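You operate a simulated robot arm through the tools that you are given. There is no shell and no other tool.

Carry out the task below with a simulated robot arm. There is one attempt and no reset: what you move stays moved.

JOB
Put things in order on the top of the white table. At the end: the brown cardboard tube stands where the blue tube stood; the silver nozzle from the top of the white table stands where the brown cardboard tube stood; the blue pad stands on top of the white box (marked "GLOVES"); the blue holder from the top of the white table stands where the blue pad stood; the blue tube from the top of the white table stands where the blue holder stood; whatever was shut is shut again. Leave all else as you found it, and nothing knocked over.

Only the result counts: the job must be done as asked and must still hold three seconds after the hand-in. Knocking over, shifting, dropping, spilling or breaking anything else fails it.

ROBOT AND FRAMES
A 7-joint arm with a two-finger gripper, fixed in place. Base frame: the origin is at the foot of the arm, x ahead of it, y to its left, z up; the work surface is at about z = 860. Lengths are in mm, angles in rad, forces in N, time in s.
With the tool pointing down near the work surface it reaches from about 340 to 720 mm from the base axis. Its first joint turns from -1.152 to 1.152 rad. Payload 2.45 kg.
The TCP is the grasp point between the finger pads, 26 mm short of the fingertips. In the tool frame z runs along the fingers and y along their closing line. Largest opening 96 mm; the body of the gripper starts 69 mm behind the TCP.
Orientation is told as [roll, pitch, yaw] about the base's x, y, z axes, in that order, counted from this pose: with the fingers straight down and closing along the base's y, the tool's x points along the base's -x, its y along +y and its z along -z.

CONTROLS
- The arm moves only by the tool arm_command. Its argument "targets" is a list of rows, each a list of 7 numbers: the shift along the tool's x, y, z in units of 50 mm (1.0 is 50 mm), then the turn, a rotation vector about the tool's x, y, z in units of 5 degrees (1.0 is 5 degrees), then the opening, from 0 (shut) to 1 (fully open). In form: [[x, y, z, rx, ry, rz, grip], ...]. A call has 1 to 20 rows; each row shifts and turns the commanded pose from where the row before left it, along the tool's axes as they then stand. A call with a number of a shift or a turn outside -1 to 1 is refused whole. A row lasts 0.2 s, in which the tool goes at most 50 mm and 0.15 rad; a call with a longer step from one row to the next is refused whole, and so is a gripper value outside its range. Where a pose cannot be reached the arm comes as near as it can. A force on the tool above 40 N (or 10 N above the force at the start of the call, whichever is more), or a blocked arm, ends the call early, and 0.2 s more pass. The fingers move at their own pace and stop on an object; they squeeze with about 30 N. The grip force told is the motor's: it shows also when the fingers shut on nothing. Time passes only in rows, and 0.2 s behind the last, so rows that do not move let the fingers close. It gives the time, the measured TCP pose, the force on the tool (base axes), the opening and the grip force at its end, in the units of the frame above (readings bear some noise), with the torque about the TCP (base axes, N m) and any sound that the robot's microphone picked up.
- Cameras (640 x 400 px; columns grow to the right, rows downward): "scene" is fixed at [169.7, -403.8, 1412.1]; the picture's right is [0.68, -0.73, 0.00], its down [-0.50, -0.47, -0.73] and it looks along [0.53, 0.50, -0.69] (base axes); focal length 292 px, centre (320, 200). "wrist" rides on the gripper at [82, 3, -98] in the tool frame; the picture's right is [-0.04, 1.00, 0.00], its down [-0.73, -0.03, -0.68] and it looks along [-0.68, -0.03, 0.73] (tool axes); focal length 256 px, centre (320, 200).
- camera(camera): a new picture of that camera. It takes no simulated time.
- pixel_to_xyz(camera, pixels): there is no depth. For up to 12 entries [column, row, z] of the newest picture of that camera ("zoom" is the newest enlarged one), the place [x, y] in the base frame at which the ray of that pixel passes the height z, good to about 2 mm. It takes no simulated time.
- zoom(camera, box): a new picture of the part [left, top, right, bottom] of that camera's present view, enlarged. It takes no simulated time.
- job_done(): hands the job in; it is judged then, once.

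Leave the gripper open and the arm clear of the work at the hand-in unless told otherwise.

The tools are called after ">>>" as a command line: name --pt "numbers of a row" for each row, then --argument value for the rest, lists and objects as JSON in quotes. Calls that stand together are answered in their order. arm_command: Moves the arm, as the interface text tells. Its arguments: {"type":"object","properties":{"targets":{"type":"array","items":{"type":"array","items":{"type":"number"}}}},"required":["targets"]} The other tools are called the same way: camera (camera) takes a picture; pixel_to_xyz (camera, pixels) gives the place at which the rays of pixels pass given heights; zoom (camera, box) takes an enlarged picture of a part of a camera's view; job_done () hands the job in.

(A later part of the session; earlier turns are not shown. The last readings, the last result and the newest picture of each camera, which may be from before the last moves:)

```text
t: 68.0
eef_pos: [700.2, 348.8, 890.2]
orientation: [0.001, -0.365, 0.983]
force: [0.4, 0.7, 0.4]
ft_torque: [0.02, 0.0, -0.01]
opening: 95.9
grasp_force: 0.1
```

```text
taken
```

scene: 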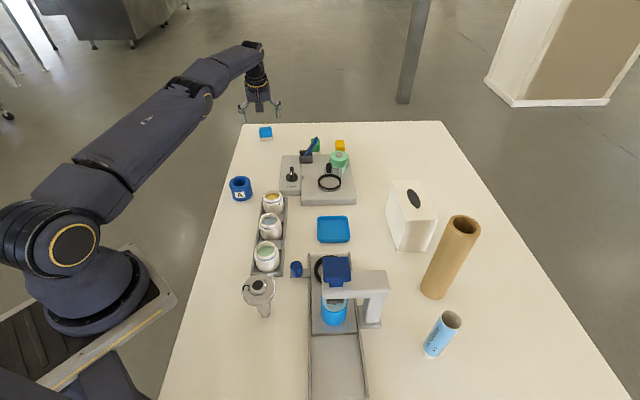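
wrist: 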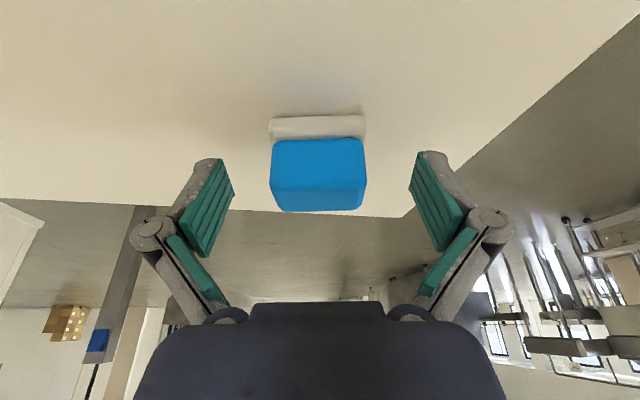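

Now I close on the pad.

>>> arm_command --pt "0 0 0 0 0 0 0.62" --pt "0 0 0 0 0 0 0.5" --pt "0 0 0 0 0 0 0.3" --pt "0 0 0 0 0 0 0.1" --pt "0 0 0 0 0 0 0.1" --pt "0 0 0 0 0 0 0"

>>> camera --camera "wrist"

>>> zoom --camera "scene" --box '[220, 90, 320, 170]'

```text
t: 69.4
eef_pos: [702.4, 348.5, 890.7]
orientation: [0.0, -0.367, 0.983]
force: [0.9, -0.6, 1.7]
ft_torque: [-0.03, -0.03, 0.0]
opening: 47.0
grasp_force: 29.7
```

```text
taken
```

wrist: 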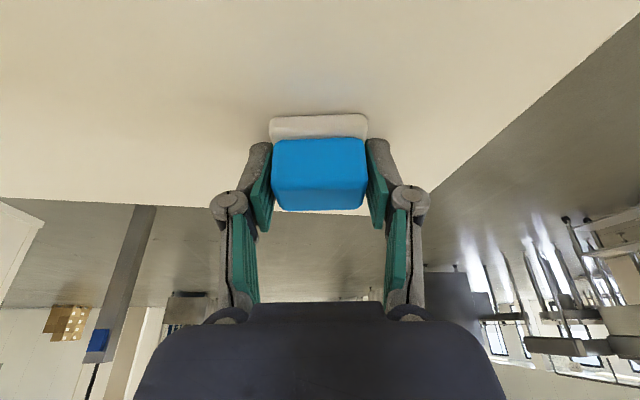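

```text
5.00 times, centred on (270, 130) of scene
```

zoom: 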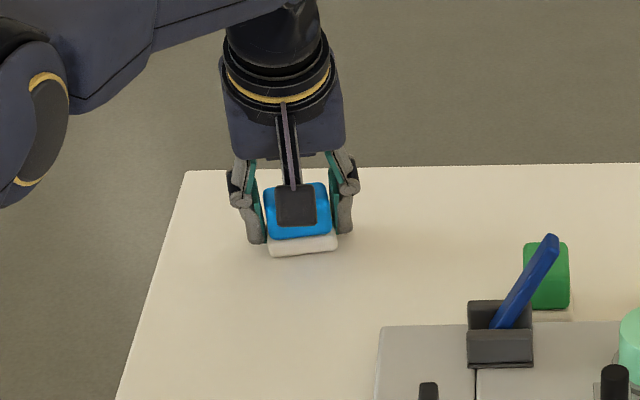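

Gripped at 47 mm. I lift 10 mm vertically (tool x and z combined) and check.

>>> arm_command --pt "-0.036 0 -0.0935 0 0 0 0" --pt "-0.036 0 -0.0935 0 0 0 0" --pt "-0.036 0 -0.0935 0 0 0 0" --pt "0 0 0 0 0 0 0"

>>> camera --camera "wrist"

>>> zoom --camera "scene" --box '[220, 90, 320, 170]'

```text
t: 70.4
eef_pos: [701.6, 349.4, 905.6]
orientation: [0.0, -0.368, 0.982]
force: [0.7, -0.2, 0.3]
ft_torque: [-0.03, 0.0, 0.0]
opening: 46.9
grasp_force: 29.8
```

```text
taken
```

wrist: 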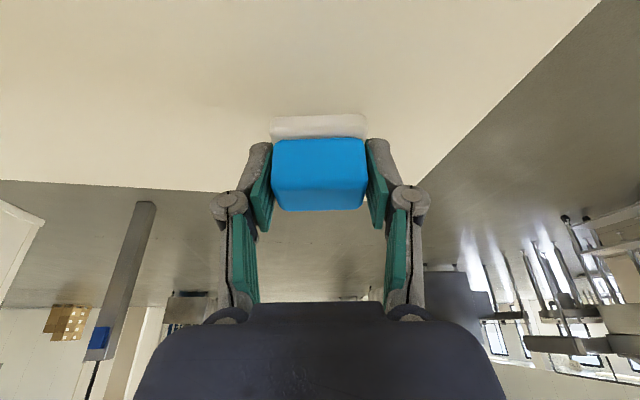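

```text
5.00 times, centred on (270, 130) of scene
```

zoom: 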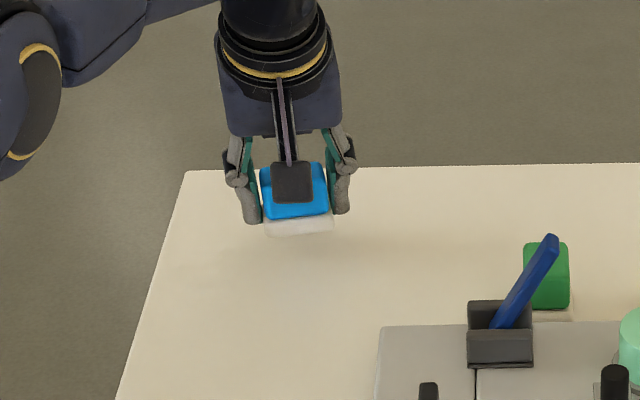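

The pad hangs firmly. Its place was P0 = (701, 348.5); TCP height above the pad's foot is 30.4 mm. I raise it and draw it inward to about (618, 225, 1105).

>>> arm_command --pt "-0.1 0 -0.7 0 0 0 0" --pt "0.25 0 -0.8 0 0 0 0" --pt "0.29 0 -0.82 0 0 0 0" --pt "0.3 0 -0.82 0 0 0 0" --pt "0.3 0 -0.82 0 0 0 0" --pt "0.32 0 -0.82 0 0 0 0" --pt "0 0 0 0 0 0 0"

>>> camera --camera "wrist"

```text
t: 72.0
eef_pos: [618.5, 222.2, 1105.1]
orientation: [0.0, -0.367, 0.982]
force: [0.0, 0.5, -0.3]
ft_torque: [0.01, -0.04, -0.02]
opening: 46.9
grasp_force: 30.1
```

```text
taken
```

wrist: 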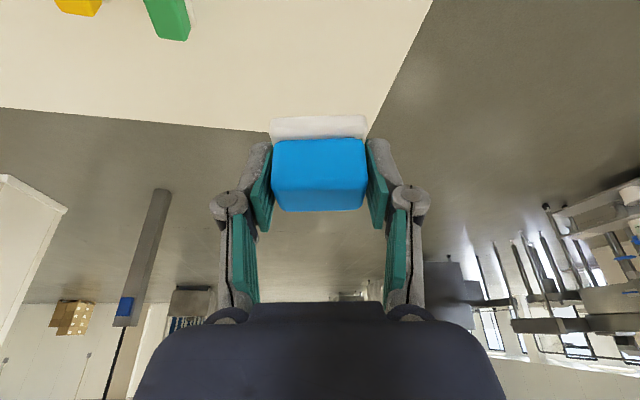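

Now I turn about the vertical by about -96° (keeping the tilt) so that the gripper faces the box direction.

>>> arm_command --pt "0 0 0 0.3844 0 1 0" --pt "0 0 0 0.3844 0 1 0" --pt "0 0 0 0.3844 0 1 0" --pt "0 0 0 0.3844 0 1 0" --pt "0 0 0 0.3844 0 1 0" --pt "0 0 0 0.3844 0 1 0" --pt "0 0 0 0.3844 0 1 0" --pt "0 0 0 0.3844 0 1 0" --pt "0 0 0 0.3844 0 1 0" --pt "0 0 0 0.3844 0 1 0" --pt "0 0 0 0.3844 0 1 0" --pt "0 0 0 0.3844 0 1 0" --pt "0 0 0 0.3844 0 1 0" --pt "0 0 0 0.3844 0 1 0" --pt "0 0 0 0.3844 0 1 0" --pt "0 0 0 0.3844 0 1 0" --pt "0 0 0 0.3844 0 1 0" --pt "0 0 0 0.3844 0 1 0" --pt "0 0 0 0 0 0 0"

>>> camera --camera "scene"

```text
t: 76.0
eef_pos: [618.1, 225.4, 1104.5]
orientation: [-0.001, -0.367, -0.701]
force: [0.6, 0.2, 0.2]
ft_torque: [0.03, -0.05, 0.0]
opening: 46.9
grasp_force: 30.5
```

```text
taken
```

scene: 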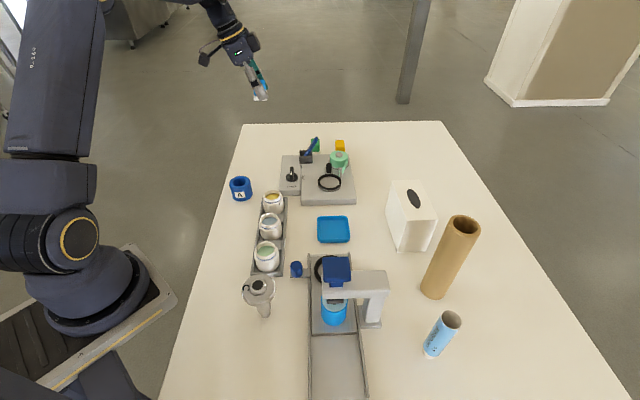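

Orientation is as wanted (yaw -40.2°, tilt 21°). I carry the pad towards the box, stopping a bit short of it to look.

>>> arm_command --pt "-0.485 -0.652 0.1866 0 0 0 0" --pt "-0.485 -0.652 0.1866 0 0 0 0" --pt "-0.485 -0.652 0.1866 0 0 0 0" --pt "-0.485 -0.652 0.1866 0 0 0 0" --pt "-0.485 -0.652 0.1866 0 0 0 0" --pt "-0.485 -0.652 0.1866 0 0 0 0" --pt "-0.485 -0.652 0.1866 0 0 0 0" --pt "-0.485 -0.652 0.1866 0 0 0 0" --pt "-0.485 -0.652 0.1866 0 0 0 0" --pt "-0.485 -0.652 0.1866 0 0 0 0" --pt "0 0 0 0 0 0 0"

>>> camera --camera "wrist"

>>> camera --camera "scene"

```text
t: 78.4
eef_pos: [604.2, -193.3, 1106.1]
orientation: [0.001, -0.366, -0.702]
force: [0.0, 0.0, -1.4]
ft_torque: [-0.01, -0.01, -0.01]
opening: 47.0
grasp_force: 29.5
```

```text
taken
```

wrist: 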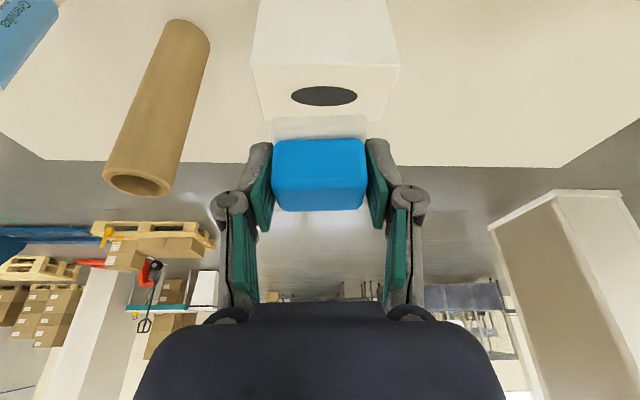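

```text
taken
```

scene: 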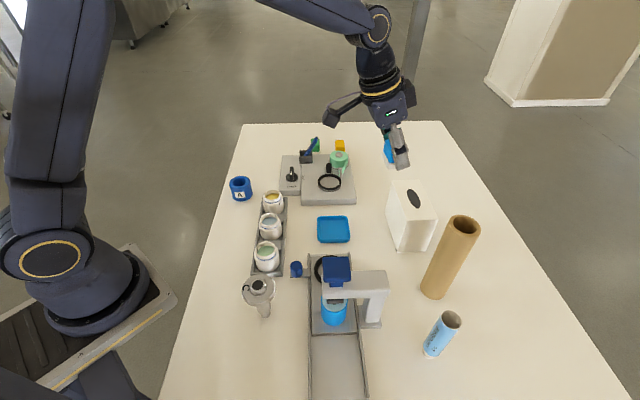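

I see the box top with the oval at wrist (324,96). I zoom to measure the top face.

>>> zoom --camera "wrist" --box '[230, 40, 420, 150]'

>>> pixel_to_xyz --camera "wrist" --pixels '[[251, 65, 968], [400, 68, 968], [324, 96, 968], [291, 96, 968], [357, 96, 968], [324, 86, 968], [324, 106, 968]]'

```text
3.37 times, centred on (325, 95) of wrist
```

zoom: 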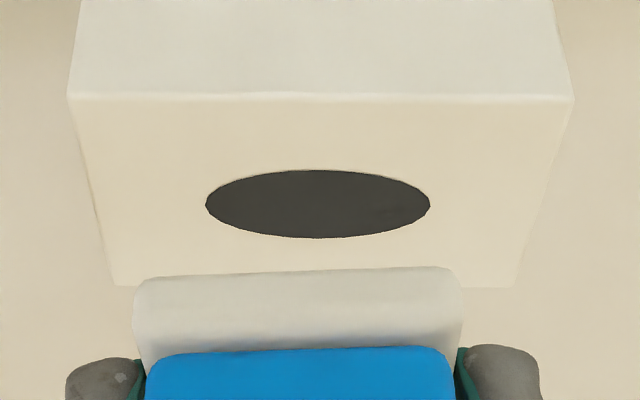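

```text
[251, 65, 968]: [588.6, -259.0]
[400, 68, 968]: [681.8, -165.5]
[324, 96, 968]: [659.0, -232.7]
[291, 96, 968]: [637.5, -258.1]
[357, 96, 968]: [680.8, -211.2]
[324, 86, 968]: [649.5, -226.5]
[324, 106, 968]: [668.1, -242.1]
```

The oval/box centre is (659, -233) and the top edge direction 45°, agreeing with before. I move over the centre, to z ≈ 1030.

>>> arm_command --pt "-0.2407 0.0313 0.635 0 0 0 0" --pt "-0.2407 0.0313 0.635 0 0 0 0" --pt "-0.2407 0.0313 0.635 0 0 0 0" --pt "0 0 0 0 0 0 0"

>>> camera --camera "wrist"

>>> zoom --camera "scene" --box '[350, 120, 470, 260]'

```text
t: 79.4
eef_pos: [660.4, -232.2, 1028.7]
orientation: [0.001, -0.368, -0.699]
force: [-0.8, -0.8, -0.5]
ft_torque: [-0.01, -0.01, -0.01]
opening: 46.9
grasp_force: 30.0
```

```text
taken
```

wrist: 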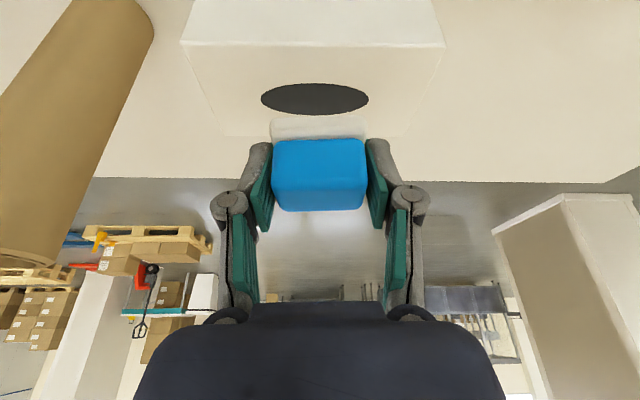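

```text
2.86 times, centred on (410, 190) of scene
```

zoom: 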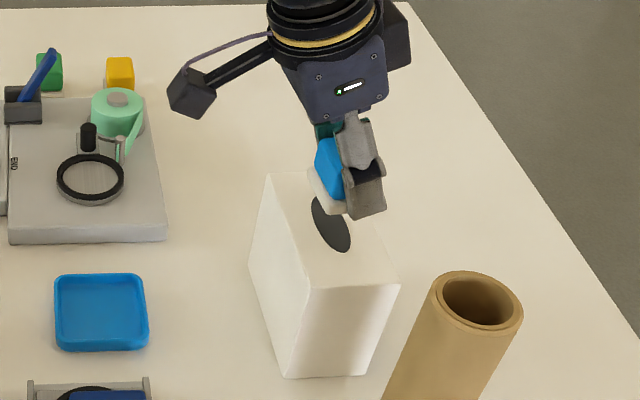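

I lower vertically to about 3 mm above the top, then feel for contact.

>>> arm_command --pt "0.0935 0 0.2425 0 0 0 0" --pt "0.0935 0 0.2425 0 0 0 0" --pt "0 0 0 0 0 0 0" --pt "0 0 0 0 0 0 0"

>>> zoom --camera "scene" --box '[380, 140, 450, 220]'

>>> camera --camera "wrist"

```text
t: 80.4
eef_pos: [660.6, -232.8, 1001.2]
orientation: [-0.002, -0.367, -0.701]
force: [0.2, 0.4, -0.2]
ft_torque: [0.0, 0.01, 0.01]
opening: 47.2
grasp_force: 29.5
```

```text
5.00 times, centred on (415, 180) of scene
```

zoom: 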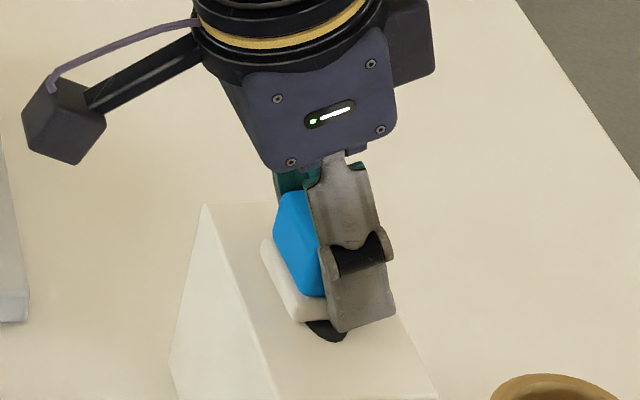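

```text
taken
```

wrist: 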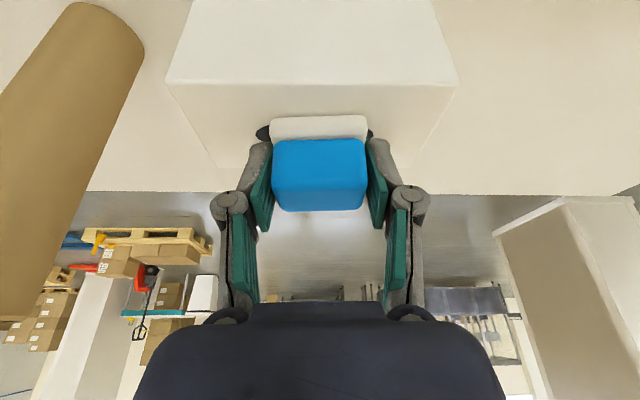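

>>> arm_command --pt "0.0108 0 0.028 0 0 0 0" --pt "0 0 0 0 0 0 0"

>>> arm_command --pt "0.0072 0 0.0187 0 0 0 0" --pt "0 0 0 0 0 0 0"

>>> arm_command --pt "0.0072 0 0.0187 0 0 0 0" --pt "0 0 0 0 0 0 0"

```text
t: 81.0
eef_pos: [661.2, -232.6, 1000.4]
orientation: [0.0, -0.364, -0.702]
force: [0.1, 0.1, -0.3]
ft_torque: [0.01, 0.02, 0.0]
opening: 46.8
grasp_force: 30.2
```

```text
t: 81.6
eef_pos: [661.2, -232.5, 1001.6]
orientation: [0.0, -0.367, -0.7]
force: [-2.4, 0.9, 5.0]
ft_torque: [0.01, 0.11, 0.03]
opening: 47.2
grasp_force: 30.1
```

```text
t: 82.2
eef_pos: [661.9, -233.2, 1000.9]
orientation: [0.002, -0.37, -0.7]
force: [-3.7, 1.4, 13.1]
ft_torque: [0.01, 0.16, 0.0]
opening: 46.8
grasp_force: 29.9
```

Contact at z ≈ 1000 (13 N). I ease up a little and open slowly.

>>> arm_command --pt "-0.0065 0 -0.017 0 0 0 0" --pt "0 0 0 0 0 0 0"

>>> arm_command --pt "0 0 0 0 0 0 0.52" --pt "0 0 0 0 0 0 0.58" --pt "0 0 0 0 0 0 0.7" --pt "0 0 0 0 0 0 0.9" --pt "0 0 0 0 0 0 1" --pt "0 0 0 0 0 0 1"

>>> camera --camera "wrist"

>>> zoom --camera "scene" --box '[380, 140, 450, 220]'

```text
t: 82.8
eef_pos: [661.0, -232.0, 1000.8]
orientation: [-0.001, -0.37, -0.701]
force: [2.9, -2.9, 8.0]
ft_torque: [-0.18, -0.11, -0.01]
opening: 47.0
grasp_force: 30.0
```

```text
t: 84.2
eef_pos: [660.8, -233.5, 998.6]
orientation: [0.0, -0.367, -0.7]
force: [-0.1, -0.8, -0.7]
ft_torque: [-0.02, -0.01, 0.01]
opening: 95.9
grasp_force: 0.1
```

```text
taken
```

wrist: 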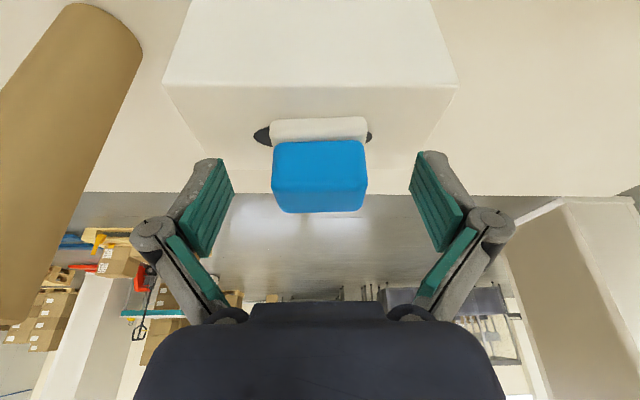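

```text
5.00 times, centred on (415, 180) of scene
```

zoom: 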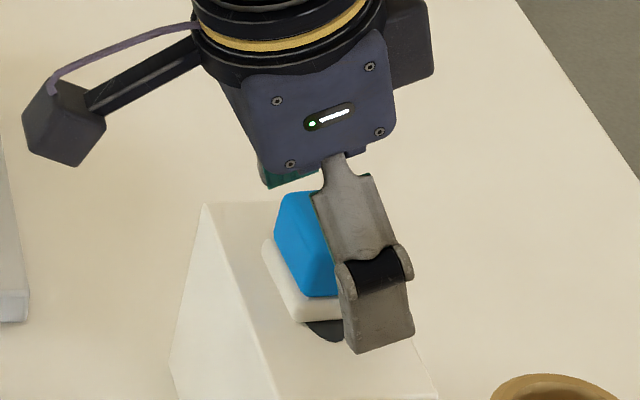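

The pad rests on the box. I withdraw along the tool axis (back and up) and check.

>>> arm_command --pt "0 0 -0.4 0 0 0 1" --pt "0 0 -0.8 0 0 0 1" --pt "0 0 -0.9 0 0 0 1" --pt "0 0 -0.9 0 0 0 1" --pt "0 0 0 0 0 0 1"

>>> camera --camera "wrist"

>>> zoom --camera "scene" --box '[360, 130, 480, 260]'

```text
t: 85.4
eef_pos: [618.6, -198.4, 1137.8]
orientation: [0.0, -0.366, -0.7]
force: [0.4, -0.2, -0.3]
ft_torque: [0.0, -0.02, 0.02]
opening: 96.0
grasp_force: 0.1
```

```text
taken
```

wrist: 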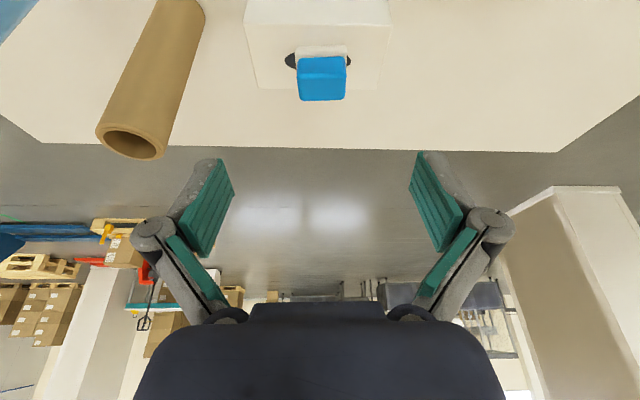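

```text
3.08 times, centred on (420, 195) of scene
```

zoom: 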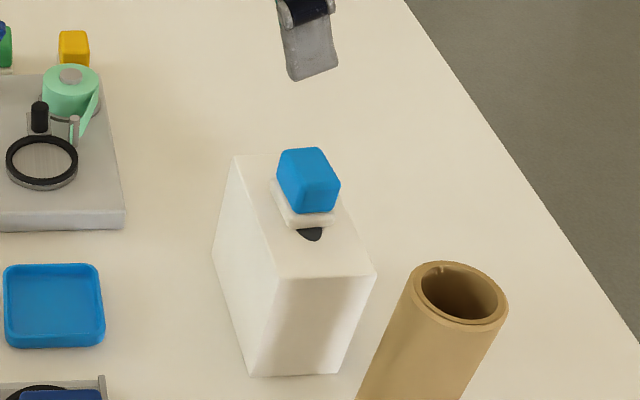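

The pad stands flat on the box. Next, the holder: I fly to above its parking spot at constant height.

>>> arm_command --pt "0.769 0.362 -0.295 0 0 0 1" --pt "0.769 0.362 -0.295 0 0 0 1" --pt "0.769 0.362 -0.295 0 0 0 1" --pt "0.769 0.362 -0.295 0 0 0 1" --pt "0.769 0.362 -0.295 0 0 0 1" --pt "0.769 0.362 -0.295 0 0 0 1" --pt "0.769 0.362 -0.295 0 0 0 1" --pt "0.769 0.362 -0.295 0 0 0 1" --pt "0.769 0.362 -0.295 0 0 0 1" --pt "0 0 0 -0.3844 0 -1 1" --pt "0 0 0 -0.3844 0 -1 1" --pt "0 0 0 -0.3844 0 -1 1" --pt "0 0 0 -0.3844 0 -1 1" --pt "0 0 0 -0.3844 0 -1 1" --pt "0 0 0 -0.3844 0 -1 1" --pt "0 0 0 -0.3844 0 -1 1" --pt "0 0 0 -0.3844 0 -1 1" --pt "0 0 0 -0.3844 0 -1 1" --pt "0 0 0 -0.135 0 -0.35 1"

>>> camera --camera "wrist"

>>> camera --camera "scene"

```text
t: 89.4
eef_pos: [441.6, 166.0, 1140.7]
orientation: [0.001, -0.367, 0.175]
force: [-0.4, -0.3, 0.8]
ft_torque: [0.0, 0.04, -0.01]
opening: 96.0
grasp_force: 0.1
```

```text
taken
```

wrist: 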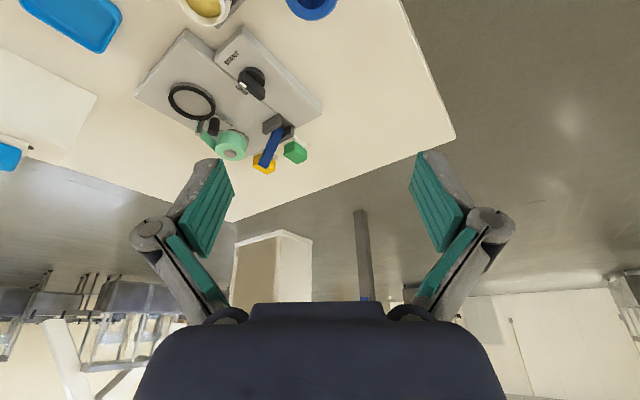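

```text
taken
```

scene: 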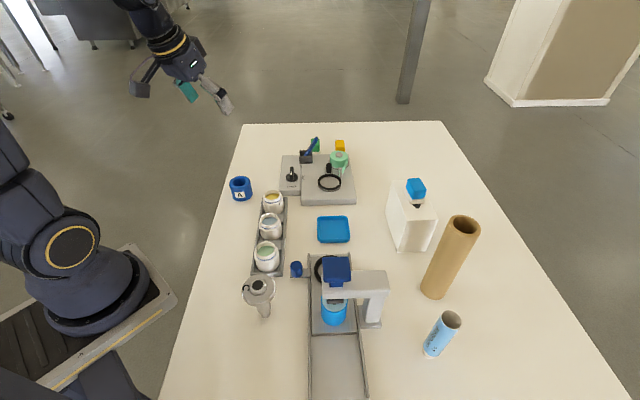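

The gripper is at yaw 10°, tilt 21°. I lower vertically to z ≈ 970 to view the holder.

>>> arm_command --pt "0.305 0 0.79 0 0 0 1" --pt "0.305 0 0.79 0 0 0 1" --pt "0.305 0 0.79 0 0 0 1" --pt "0.305 0 0.79 0 0 0 1" --pt "0 0 0 0 0 0 1"

>>> camera --camera "wrist"

>>> zoom --camera "scene" --box '[180, 120, 320, 240]'

```text
t: 90.6
eef_pos: [443.7, 165.7, 971.1]
orientation: [-0.001, -0.366, 0.176]
force: [-0.2, -0.3, 0.4]
ft_torque: [0.02, 0.0, -0.02]
opening: 96.1
grasp_force: 0.0
```

```text
taken
```

wrist: 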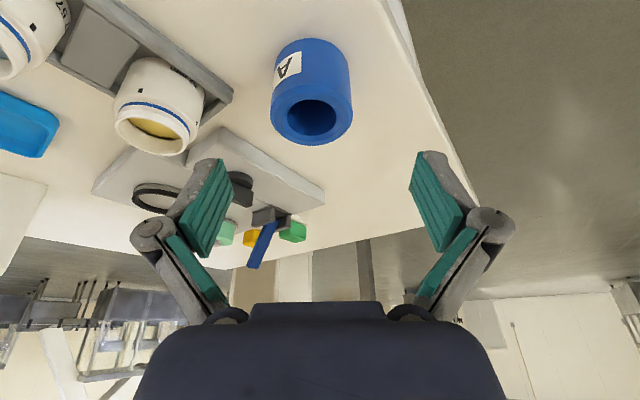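

```text
3.33 times, centred on (250, 180) of scene
```

zoom: 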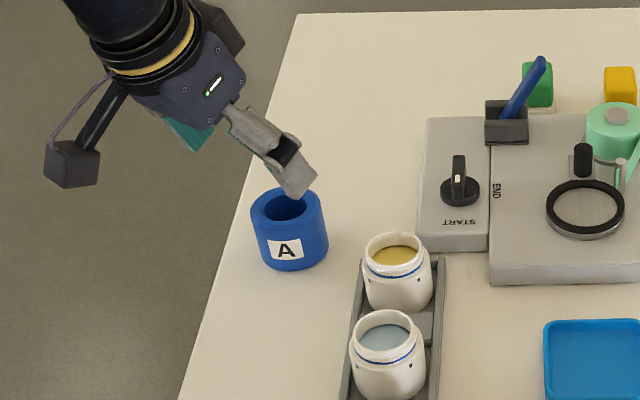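

>>> zoom --camera "wrist" --box '[250, 20, 380, 160]'

>>> pixel_to_xyz --camera "wrist" --pixels '[[270, 110, 915], [353, 110, 915], [312, 146, 915], [312, 80, 915], [312, 38, 862], [275, 65, 862], [350, 65, 862]]'

>>> pixel_to_xyz --camera "scene" --pixels '[[237, 182, 915], [238, 201, 860]]'

```text
2.86 times, centred on (315, 90) of wrist
```

zoom: 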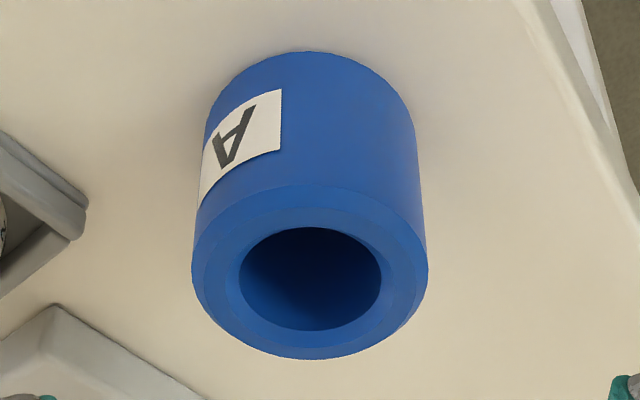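

```text
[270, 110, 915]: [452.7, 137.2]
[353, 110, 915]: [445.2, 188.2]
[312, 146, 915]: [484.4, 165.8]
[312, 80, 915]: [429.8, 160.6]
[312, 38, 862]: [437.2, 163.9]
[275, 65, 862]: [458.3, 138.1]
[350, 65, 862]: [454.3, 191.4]
```

```text
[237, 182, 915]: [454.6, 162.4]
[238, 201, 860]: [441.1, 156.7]
```

Holder centre ≈ (460, 167). I set the opening to 0.8 and lower around it to z ≈ 892 with the same tilt.

>>> arm_command --pt "-0.305 -0.032 0.117 0 0 0 0.8" --pt "0.19 0 0.49 0 0 0 0.8" --pt "0.19 0 0.49 0 0 0 0.8" --pt "0.187 0 0.495 0 0 0 0.8" --pt "0 0 0 0 0 0 0.8"

>>> camera --camera "wrist"

>>> zoom --camera "scene" --box '[180, 140, 300, 240]'

```text
t: 91.8
eef_pos: [458.8, 168.1, 892.2]
orientation: [0.001, -0.366, 0.176]
force: [0.0, 0.2, -0.5]
ft_torque: [0.03, 0.0, -0.01]
opening: 76.9
grasp_force: 0.1
```

```text
taken
```

wrist: 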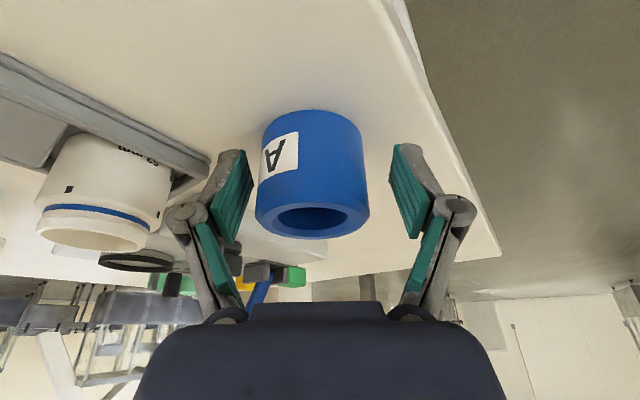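

```text
4.00 times, centred on (240, 190) of scene
```

zoom: 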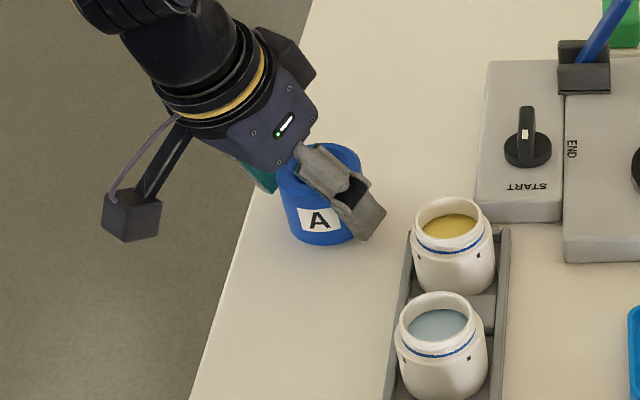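

The holder is 3-4 mm to the tool's -y side; I shift 3 mm and close.

>>> arm_command --pt "0 -0.06 0 0 0 0 0.8" --pt "0 0 0 0 0 0 0.55" --pt "0 0 0 0 0 0 0.4" --pt "0 0 0 0 0 0 0.1" --pt "0 0 0 0 0 0 0" --pt "0 0 0 0 0 0 0"

>>> camera --camera "wrist"

```text
t: 93.2
eef_pos: [459.0, 164.7, 892.8]
orientation: [0.0, -0.366, 0.175]
force: [-0.1, -1.5, 4.0]
ft_torque: [-0.18, -0.02, 0.03]
opening: 47.7
grasp_force: 30.0
```

```text
taken
```

wrist: 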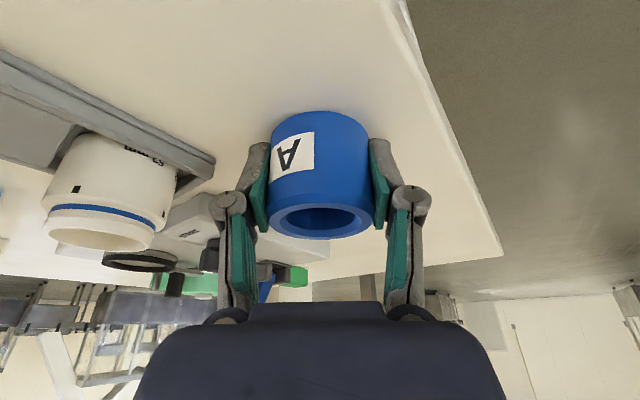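

>>> arm_command --pt "-0.036 0 -0.0935 0 0 0 0" --pt "-0.036 0 -0.0935 0 0 0 0" --pt "-0.036 0 -0.0935 0 0 0 0" --pt "0 0 0 0 0 0 0"

>>> camera --camera "wrist"

>>> zoom --camera "scene" --box '[180, 140, 300, 240]'

```text
t: 94.2
eef_pos: [457.8, 164.7, 908.0]
orientation: [0.0, -0.367, 0.176]
force: [-1.0, -0.3, -0.8]
ft_torque: [0.07, 0.0, 0.03]
opening: 47.7
grasp_force: 30.2
```

```text
taken
```

wrist: 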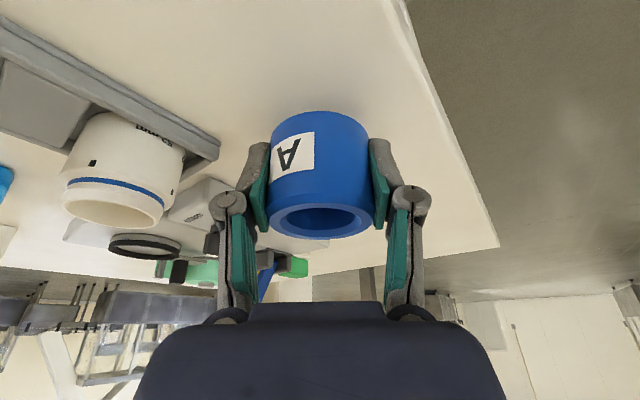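

```text
4.00 times, centred on (240, 190) of scene
```

zoom: 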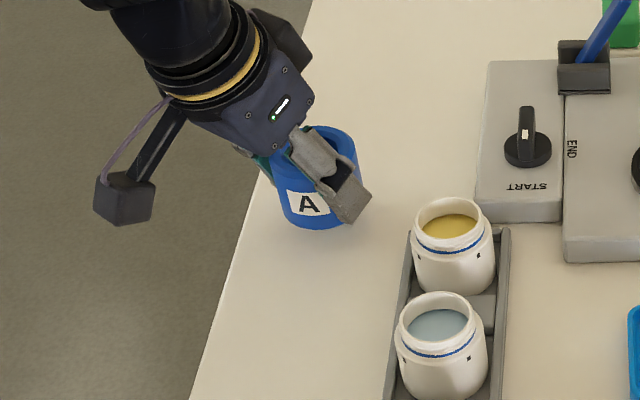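

The holder is lifted and upright. I raise it and carry it to above the pad's old place (701, 348.5), hover z ≈ 940.

>>> arm_command --pt "-0.294 0 -0.765 0 0 0 0" --pt "-0.294 0 -0.765 0 0 0 0" --pt "-0.667 0.396 0.4096 0 0 0 0" --pt "-0.667 0.396 0.4096 0 0 0 0" --pt "-0.667 0.396 0.4096 0 0 0 0" --pt "-0.667 0.396 0.4096 0 0 0 0" --pt "-0.667 0.396 0.4096 0 0 0 0" --pt "-0.667 0.396 0.4096 0 0 0 0" --pt "-0.667 0.396 0.4096 0 0 0 0" --pt "0 0 0 0 0 0 0"

>>> camera --camera "wrist"

>>> zoom --camera "scene" --box '[200, 60, 340, 180]'

```text
t: 96.4
eef_pos: [700.4, 346.9, 938.3]
orientation: [0.0, -0.364, 0.174]
force: [-0.2, 0.7, -1.7]
ft_torque: [0.01, 0.01, 0.01]
opening: 47.8
grasp_force: 30.0
```

```text
taken
```

wrist: 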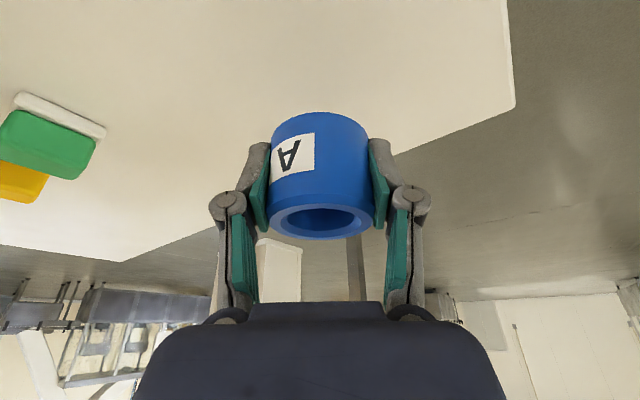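

```text
3.33 times, centred on (270, 120) of scene
```

zoom: 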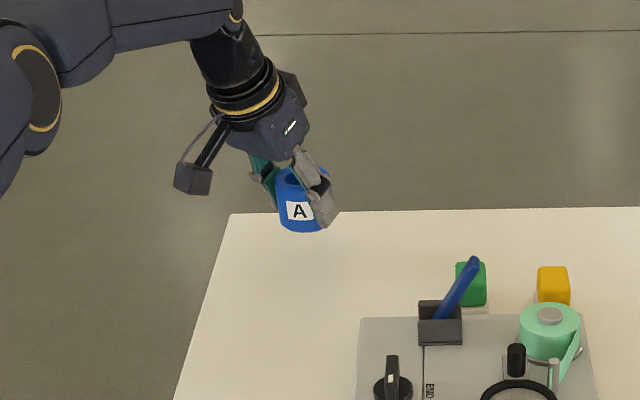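

I lower to z ≈ 897.

>>> arm_command --pt "0.105 0.01 0.2525 0 0 0 0" --pt "0.105 0.01 0.2525 0 0 0 0" --pt "0.105 0.01 0.2525 0 0 0 0" --pt "0 0 0 0 0 0 0" --pt "0 0 0 0 0 0 0"

>>> zoom --camera "scene" --box '[220, 90, 320, 170]'

```text
t: 97.6
eef_pos: [699.3, 349.2, 898.8]
orientation: [-0.001, -0.367, 0.176]
force: [0.1, -1.5, -0.7]
ft_torque: [-0.01, 0.04, -0.01]
opening: 47.9
grasp_force: 29.9
```

```text
5.00 times, centred on (270, 130) of scene
```

zoom: 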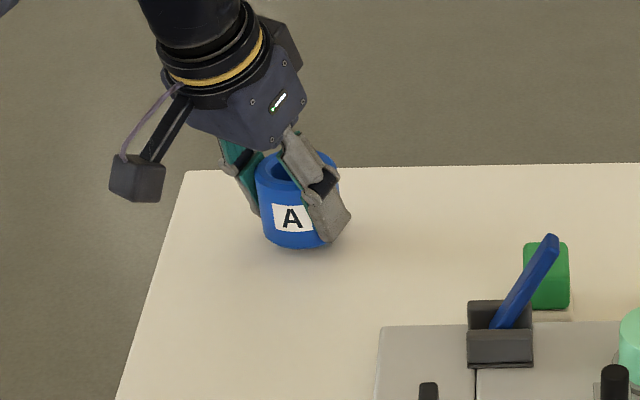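

>>> arm_command --pt "0.036 0 0.0935 0 0 0 0" --pt "0 0 0 0 0 0 0" --pt "0 0 0 0 0 0 0"

>>> arm_command --pt "0.0072 0 0.0187 0 0 0 0" --pt "0 0 0 0 0 0 0"

>>> arm_command --pt "0.0072 0 0.0187 0 0 0 0" --pt "0 0 0 0 0 0 0"

```text
t: 98.4
eef_pos: [698.6, 350.4, 892.9]
orientation: [0.0, -0.367, 0.174]
force: [-0.3, -0.2, -1.1]
ft_torque: [0.0, -0.02, 0.04]
opening: 47.8
grasp_force: 29.6
```

```text
t: 99.0
eef_pos: [698.1, 350.1, 892.5]
orientation: [0.0, -0.367, 0.175]
force: [-0.7, 0.0, -1.6]
ft_torque: [-0.03, -0.01, 0.0]
opening: 47.6
grasp_force: 29.5
```

```text
t: 99.6
eef_pos: [698.1, 350.1, 892.1]
orientation: [0.0, -0.368, 0.176]
force: [-1.7, -0.5, 6.3]
ft_torque: [-0.2, 0.09, -0.05]
opening: 47.9
grasp_force: 30.2
```

Light contact (6 N) at (≈700, 350). I open slowly.

>>> arm_command --pt "0 0 0 0 0 0 0.52" --pt "0 0 0 0 0 0 0.58" --pt "0 0 0 0 0 0 0.7" --pt "0 0 0 0 0 0 0.85" --pt "0 0 0 0 0 0 1" --pt "0 0 0 0 0 0 1"

>>> camera --camera "wrist"

```text
t: 101.0
eef_pos: [697.0, 349.2, 891.7]
orientation: [0.0, -0.366, 0.174]
force: [-0.4, 0.7, 1.4]
ft_torque: [-0.01, -0.01, 0.0]
opening: 96.1
grasp_force: 0.0
```

```text
taken
```

wrist: 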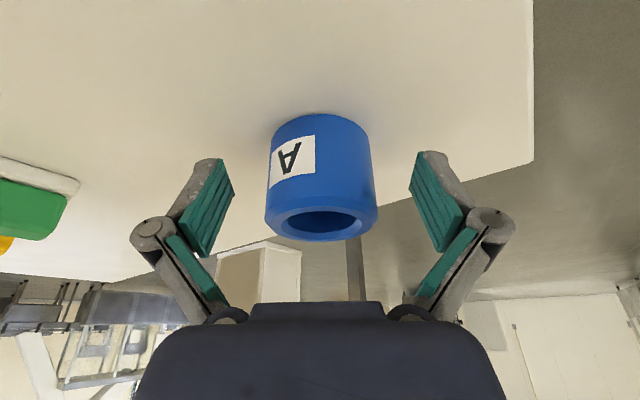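

The holder stands free. I withdraw along the tool axis.

>>> arm_command --pt "0 0 -0.4 0 0 0 1" --pt "0 0 -0.8 0 0 0 1" --pt "0 0 -0.9 0 0 0 1" --pt "0 0 -0.95 0 0 0 1" --pt "0 0 -0.95 0 0 0 1" --pt "0 0 0 0 0 0 1"

>>> camera --camera "wrist"

>>> camera --camera "scene"

```text
t: 102.4
eef_pos: [627.2, 336.4, 1076.7]
orientation: [-0.001, -0.368, 0.175]
force: [0.1, -0.2, 0.0]
ft_torque: [0.0, -0.01, -0.01]
opening: 96.2
grasp_force: 0.1
```

```text
taken
```

wrist: 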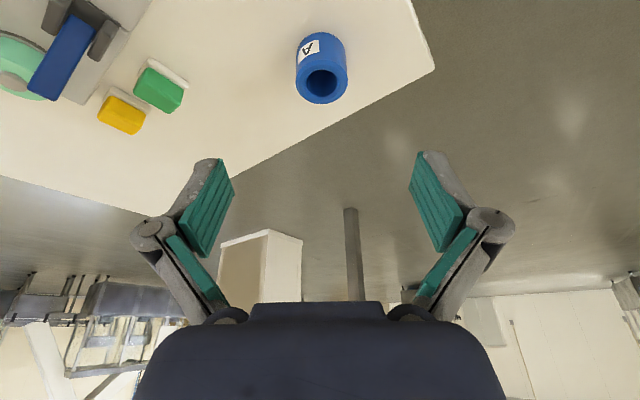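

```text
taken
```

scene: 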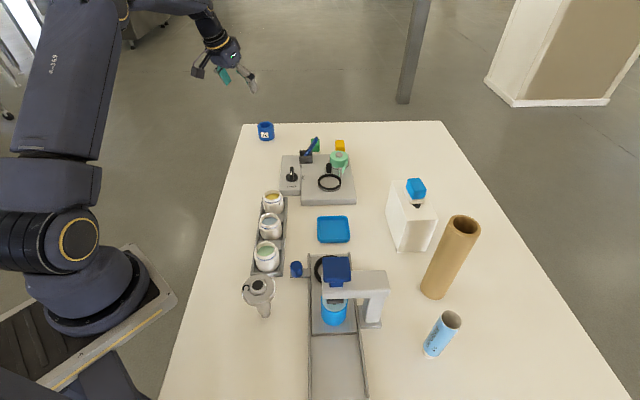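

The holder stands in the pad's old place. Now the brown tube: I raise, reduce the tilt to 12° and turn to yaw -33°.

>>> arm_command --pt "0 0 -0.8 0 0 0 1" --pt "0 0 -0.8 0 1 0 1" --pt "0 0 0 0 0.8 0 1" --pt "0 0 0 0.2132 0 1 1" --pt "0 0 0 0.2132 0 1 1" --pt "0 0 0 0.2132 0 1 1" --pt "0 0 0 0.2132 0 1 1" --pt "0 0 0 0.2132 0 1 1" --pt "0 0 0 0.2132 0 1 1" --pt "0 0 0 0.2132 0 1 1" --pt "0 0 0 0.2132 0 1 1" --pt "0 0 0 0.0874 0 0.41 1" --pt "0 0 0 0 0 0 1"

```text
t: 105.2
eef_pos: [599.0, 331.9, 1150.9]
orientation: [-0.001, -0.21, -0.574]
force: [-0.3, 0.4, 0.2]
ft_torque: [0.01, 0.04, 0.01]
opening: 95.8
grasp_force: 0.0
```

I fly across to a viewing place in front of the brown tube (469, -307, 1150).

>>> arm_command --pt "-0.31 -0.8096 0.066 0 0 0 1" --pt "-0.31 -0.8096 0.066 0 0 0 1" --pt "-0.31 -0.8096 0.066 0 0 0 1" --pt "-0.31 -0.8096 0.066 0 0 0 1" --pt "-0.31 -0.8096 0.066 0 0 0 1" --pt "-0.31 -0.8096 0.066 0 0 0 1" --pt "-0.31 -0.8096 0.066 0 0 0 1" --pt "-0.31 -0.8096 0.066 0 0 0 1" --pt "-0.31 -0.8096 0.066 0 0 0 1" --pt "-0.31 -0.8096 0.066 0 0 0 1" --pt "-0.31 -0.8096 0.066 0 0 0 1" --pt "-0.31 -0.8096 0.066 0 0 0 1" --pt "-0.31 -0.8096 0.066 0 0 0 1" --pt "-0.31 -0.8096 0.066 0 0 0 1" --pt "-0.31 -0.8096 0.066 0 0 0 1" --pt "0 0 0 0 0 0 1"

>>> camera --camera "wrist"

>>> zoom --camera "scene" --box '[400, 200, 500, 310]'

```text
t: 108.6
eef_pos: [468.1, -307.6, 1155.5]
orientation: [0.0, -0.209, -0.575]
force: [0.4, -0.2, 0.1]
ft_torque: [-0.01, 0.04, 0.04]
opening: 96.1
grasp_force: 0.1
```

```text
taken
```

wrist: 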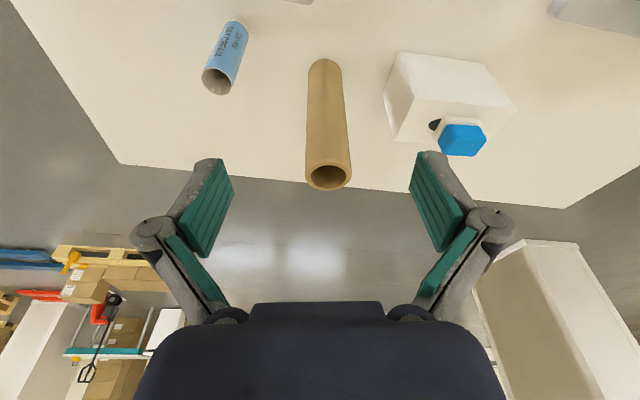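

```text
3.64 times, centred on (450, 255) of scene
```

zoom: 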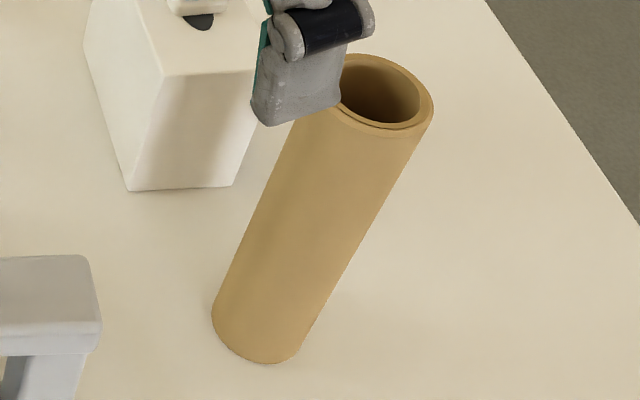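

>>> zoom --camera "wrist" --box '[280, 40, 380, 210]'

>>> pixel_to_xyz --camera "wrist" --pixels '[[325, 59, 860], [308, 68, 860], [342, 68, 860], [328, 176, 1050], [328, 176, 1060], [328, 176, 1070], [305.5, 176, 1060], [351.5, 176, 1060]]'

>>> pixel_to_xyz --camera "scene" --pixels '[[462.5, 225.5, 1050], [462.5, 225.5, 1060], [462.5, 225.5, 1070], [435.5, 299.5, 860]]'

```text
2.35 times, centred on (330, 125) of wrist
```

zoom: 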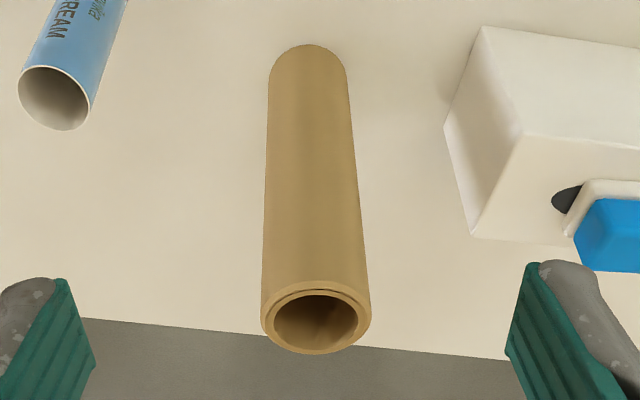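

```text
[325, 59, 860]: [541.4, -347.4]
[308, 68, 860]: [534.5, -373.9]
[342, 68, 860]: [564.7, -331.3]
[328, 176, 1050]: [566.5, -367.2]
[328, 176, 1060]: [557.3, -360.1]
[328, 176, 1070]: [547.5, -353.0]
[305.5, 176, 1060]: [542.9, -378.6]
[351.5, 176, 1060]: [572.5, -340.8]
```

```text
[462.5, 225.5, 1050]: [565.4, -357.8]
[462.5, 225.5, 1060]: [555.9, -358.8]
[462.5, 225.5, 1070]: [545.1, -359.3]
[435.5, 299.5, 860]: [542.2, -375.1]
```

Brown tube: foot centre B0 ≈ (559, -359.5), top at z ≈ 1060, diameter ≈ 47. I move over it to z ≈ 1110.

>>> arm_command --pt "-0.62 0.039 0.438 0 0 0 1" --pt "-0.62 0.039 0.438 0 0 0 1" --pt "-0.62 0.039 0.438 0 0 0 1" --pt "0 0 0 0 0 0 1"

>>> camera --camera "wrist"

>>> zoom --camera "scene" --box '[380, 130, 540, 310]'

```text
t: 109.6
eef_pos: [559.7, -360.2, 1110.4]
orientation: [0.0, -0.208, -0.576]
force: [-0.5, -0.2, -0.6]
ft_torque: [0.03, -0.02, -0.04]
opening: 95.9
grasp_force: 0.0
```

```text
taken
```

wrist: 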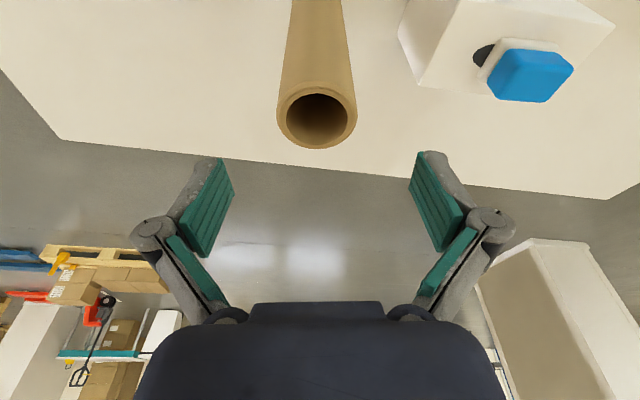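

```text
2.22 times, centred on (460, 220) of scene
```

zoom: 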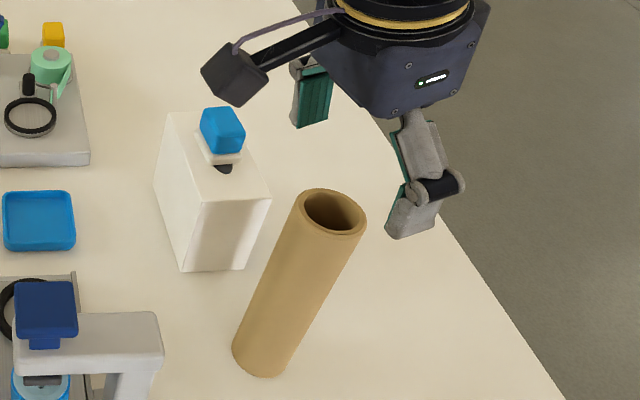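

The rim is centred as expected (317,116). I lower to z ≈ 1015 around the tube's top.

>>> arm_command --pt "0.131 -0.03 0.622 0 0 0 1" --pt "0.131 0 0.622 0 0 0 1" --pt "0.131 0 0.622 0 0 0 1" --pt "0 0 0 0 0 0 1"

>>> camera --camera "wrist"

>>> zoom --camera "scene" --box '[380, 130, 540, 310]'

```text
t: 110.6
eef_pos: [557.4, -359.8, 1012.7]
orientation: [-0.002, -0.21, -0.576]
force: [-0.1, -0.7, 0.7]
ft_torque: [-0.03, 0.04, -0.01]
opening: 96.1
grasp_force: 0.1
```

```text
taken
```

wrist: 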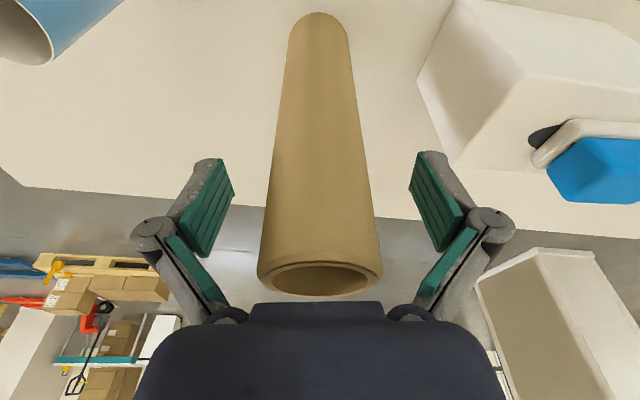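

```text
2.22 times, centred on (460, 220) of scene
```

zoom: 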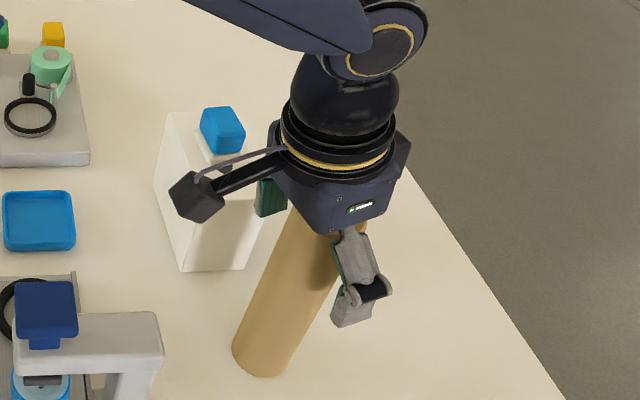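

The tube is exactly centred between the fingers. I close.

>>> arm_command --pt "0 0 0 0 0 0 0.6" --pt "0 0 0 0 0 0 0.5" --pt "0 0 0 0 0 0 0.3" --pt "0 0 0 0 0 0 0.1" --pt "0 0 0 0 0 0 0" --pt "0 0 0 0 0 0 0"

>>> camera --camera "wrist"

```text
t: 112.0
eef_pos: [556.7, -360.0, 1013.4]
orientation: [-0.003, -0.208, -0.575]
force: [0.1, -0.1, 0.7]
ft_torque: [0.04, 0.03, 0.0]
opening: 47.5
grasp_force: 29.7
```

```text
taken
```

wrist: 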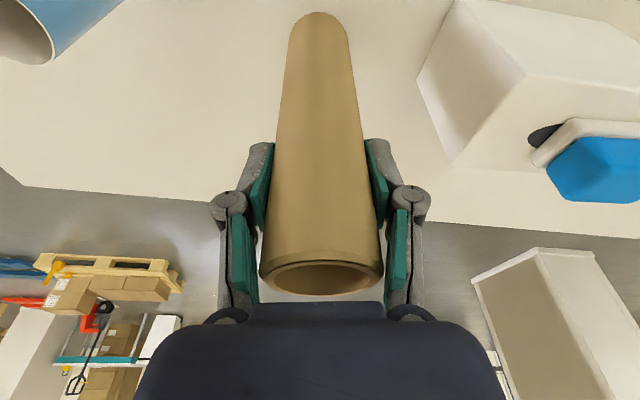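

Gripped at 47.5 mm; B0 = (557.5, -360), TCP 153 mm above the foot. I lift 20 mm and check.

>>> arm_command --pt "-0.028 0 -0.13 0 0 0 0" --pt "-0.028 0 -0.13 0 0 0 0" --pt "-0.028 0 -0.13 0 0 0 0" --pt "0 0 0 0 0 0 0"

>>> camera --camera "wrist"

>>> camera --camera "scene"

```text
t: 113.0
eef_pos: [557.2, -360.5, 1033.4]
orientation: [-0.002, -0.21, -0.577]
force: [-0.8, -1.1, -0.4]
ft_torque: [0.03, 0.0, -0.01]
opening: 47.4
grasp_force: 29.7
```

```text
taken
```

wrist: 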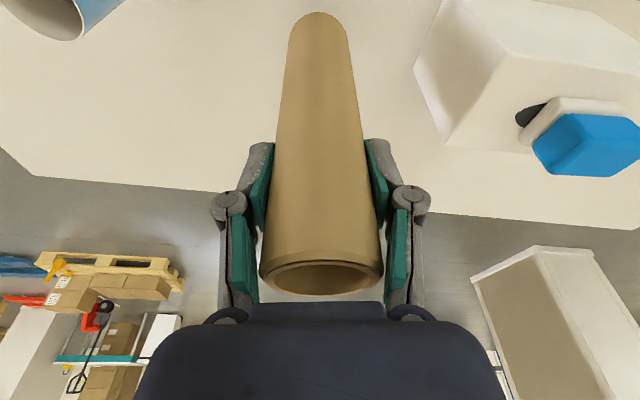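

```text
taken
```

scene: 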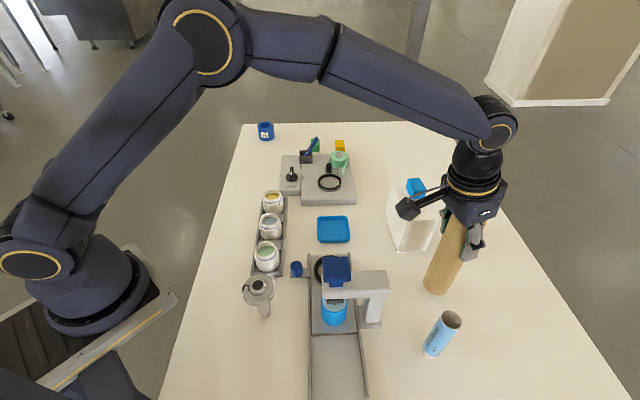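

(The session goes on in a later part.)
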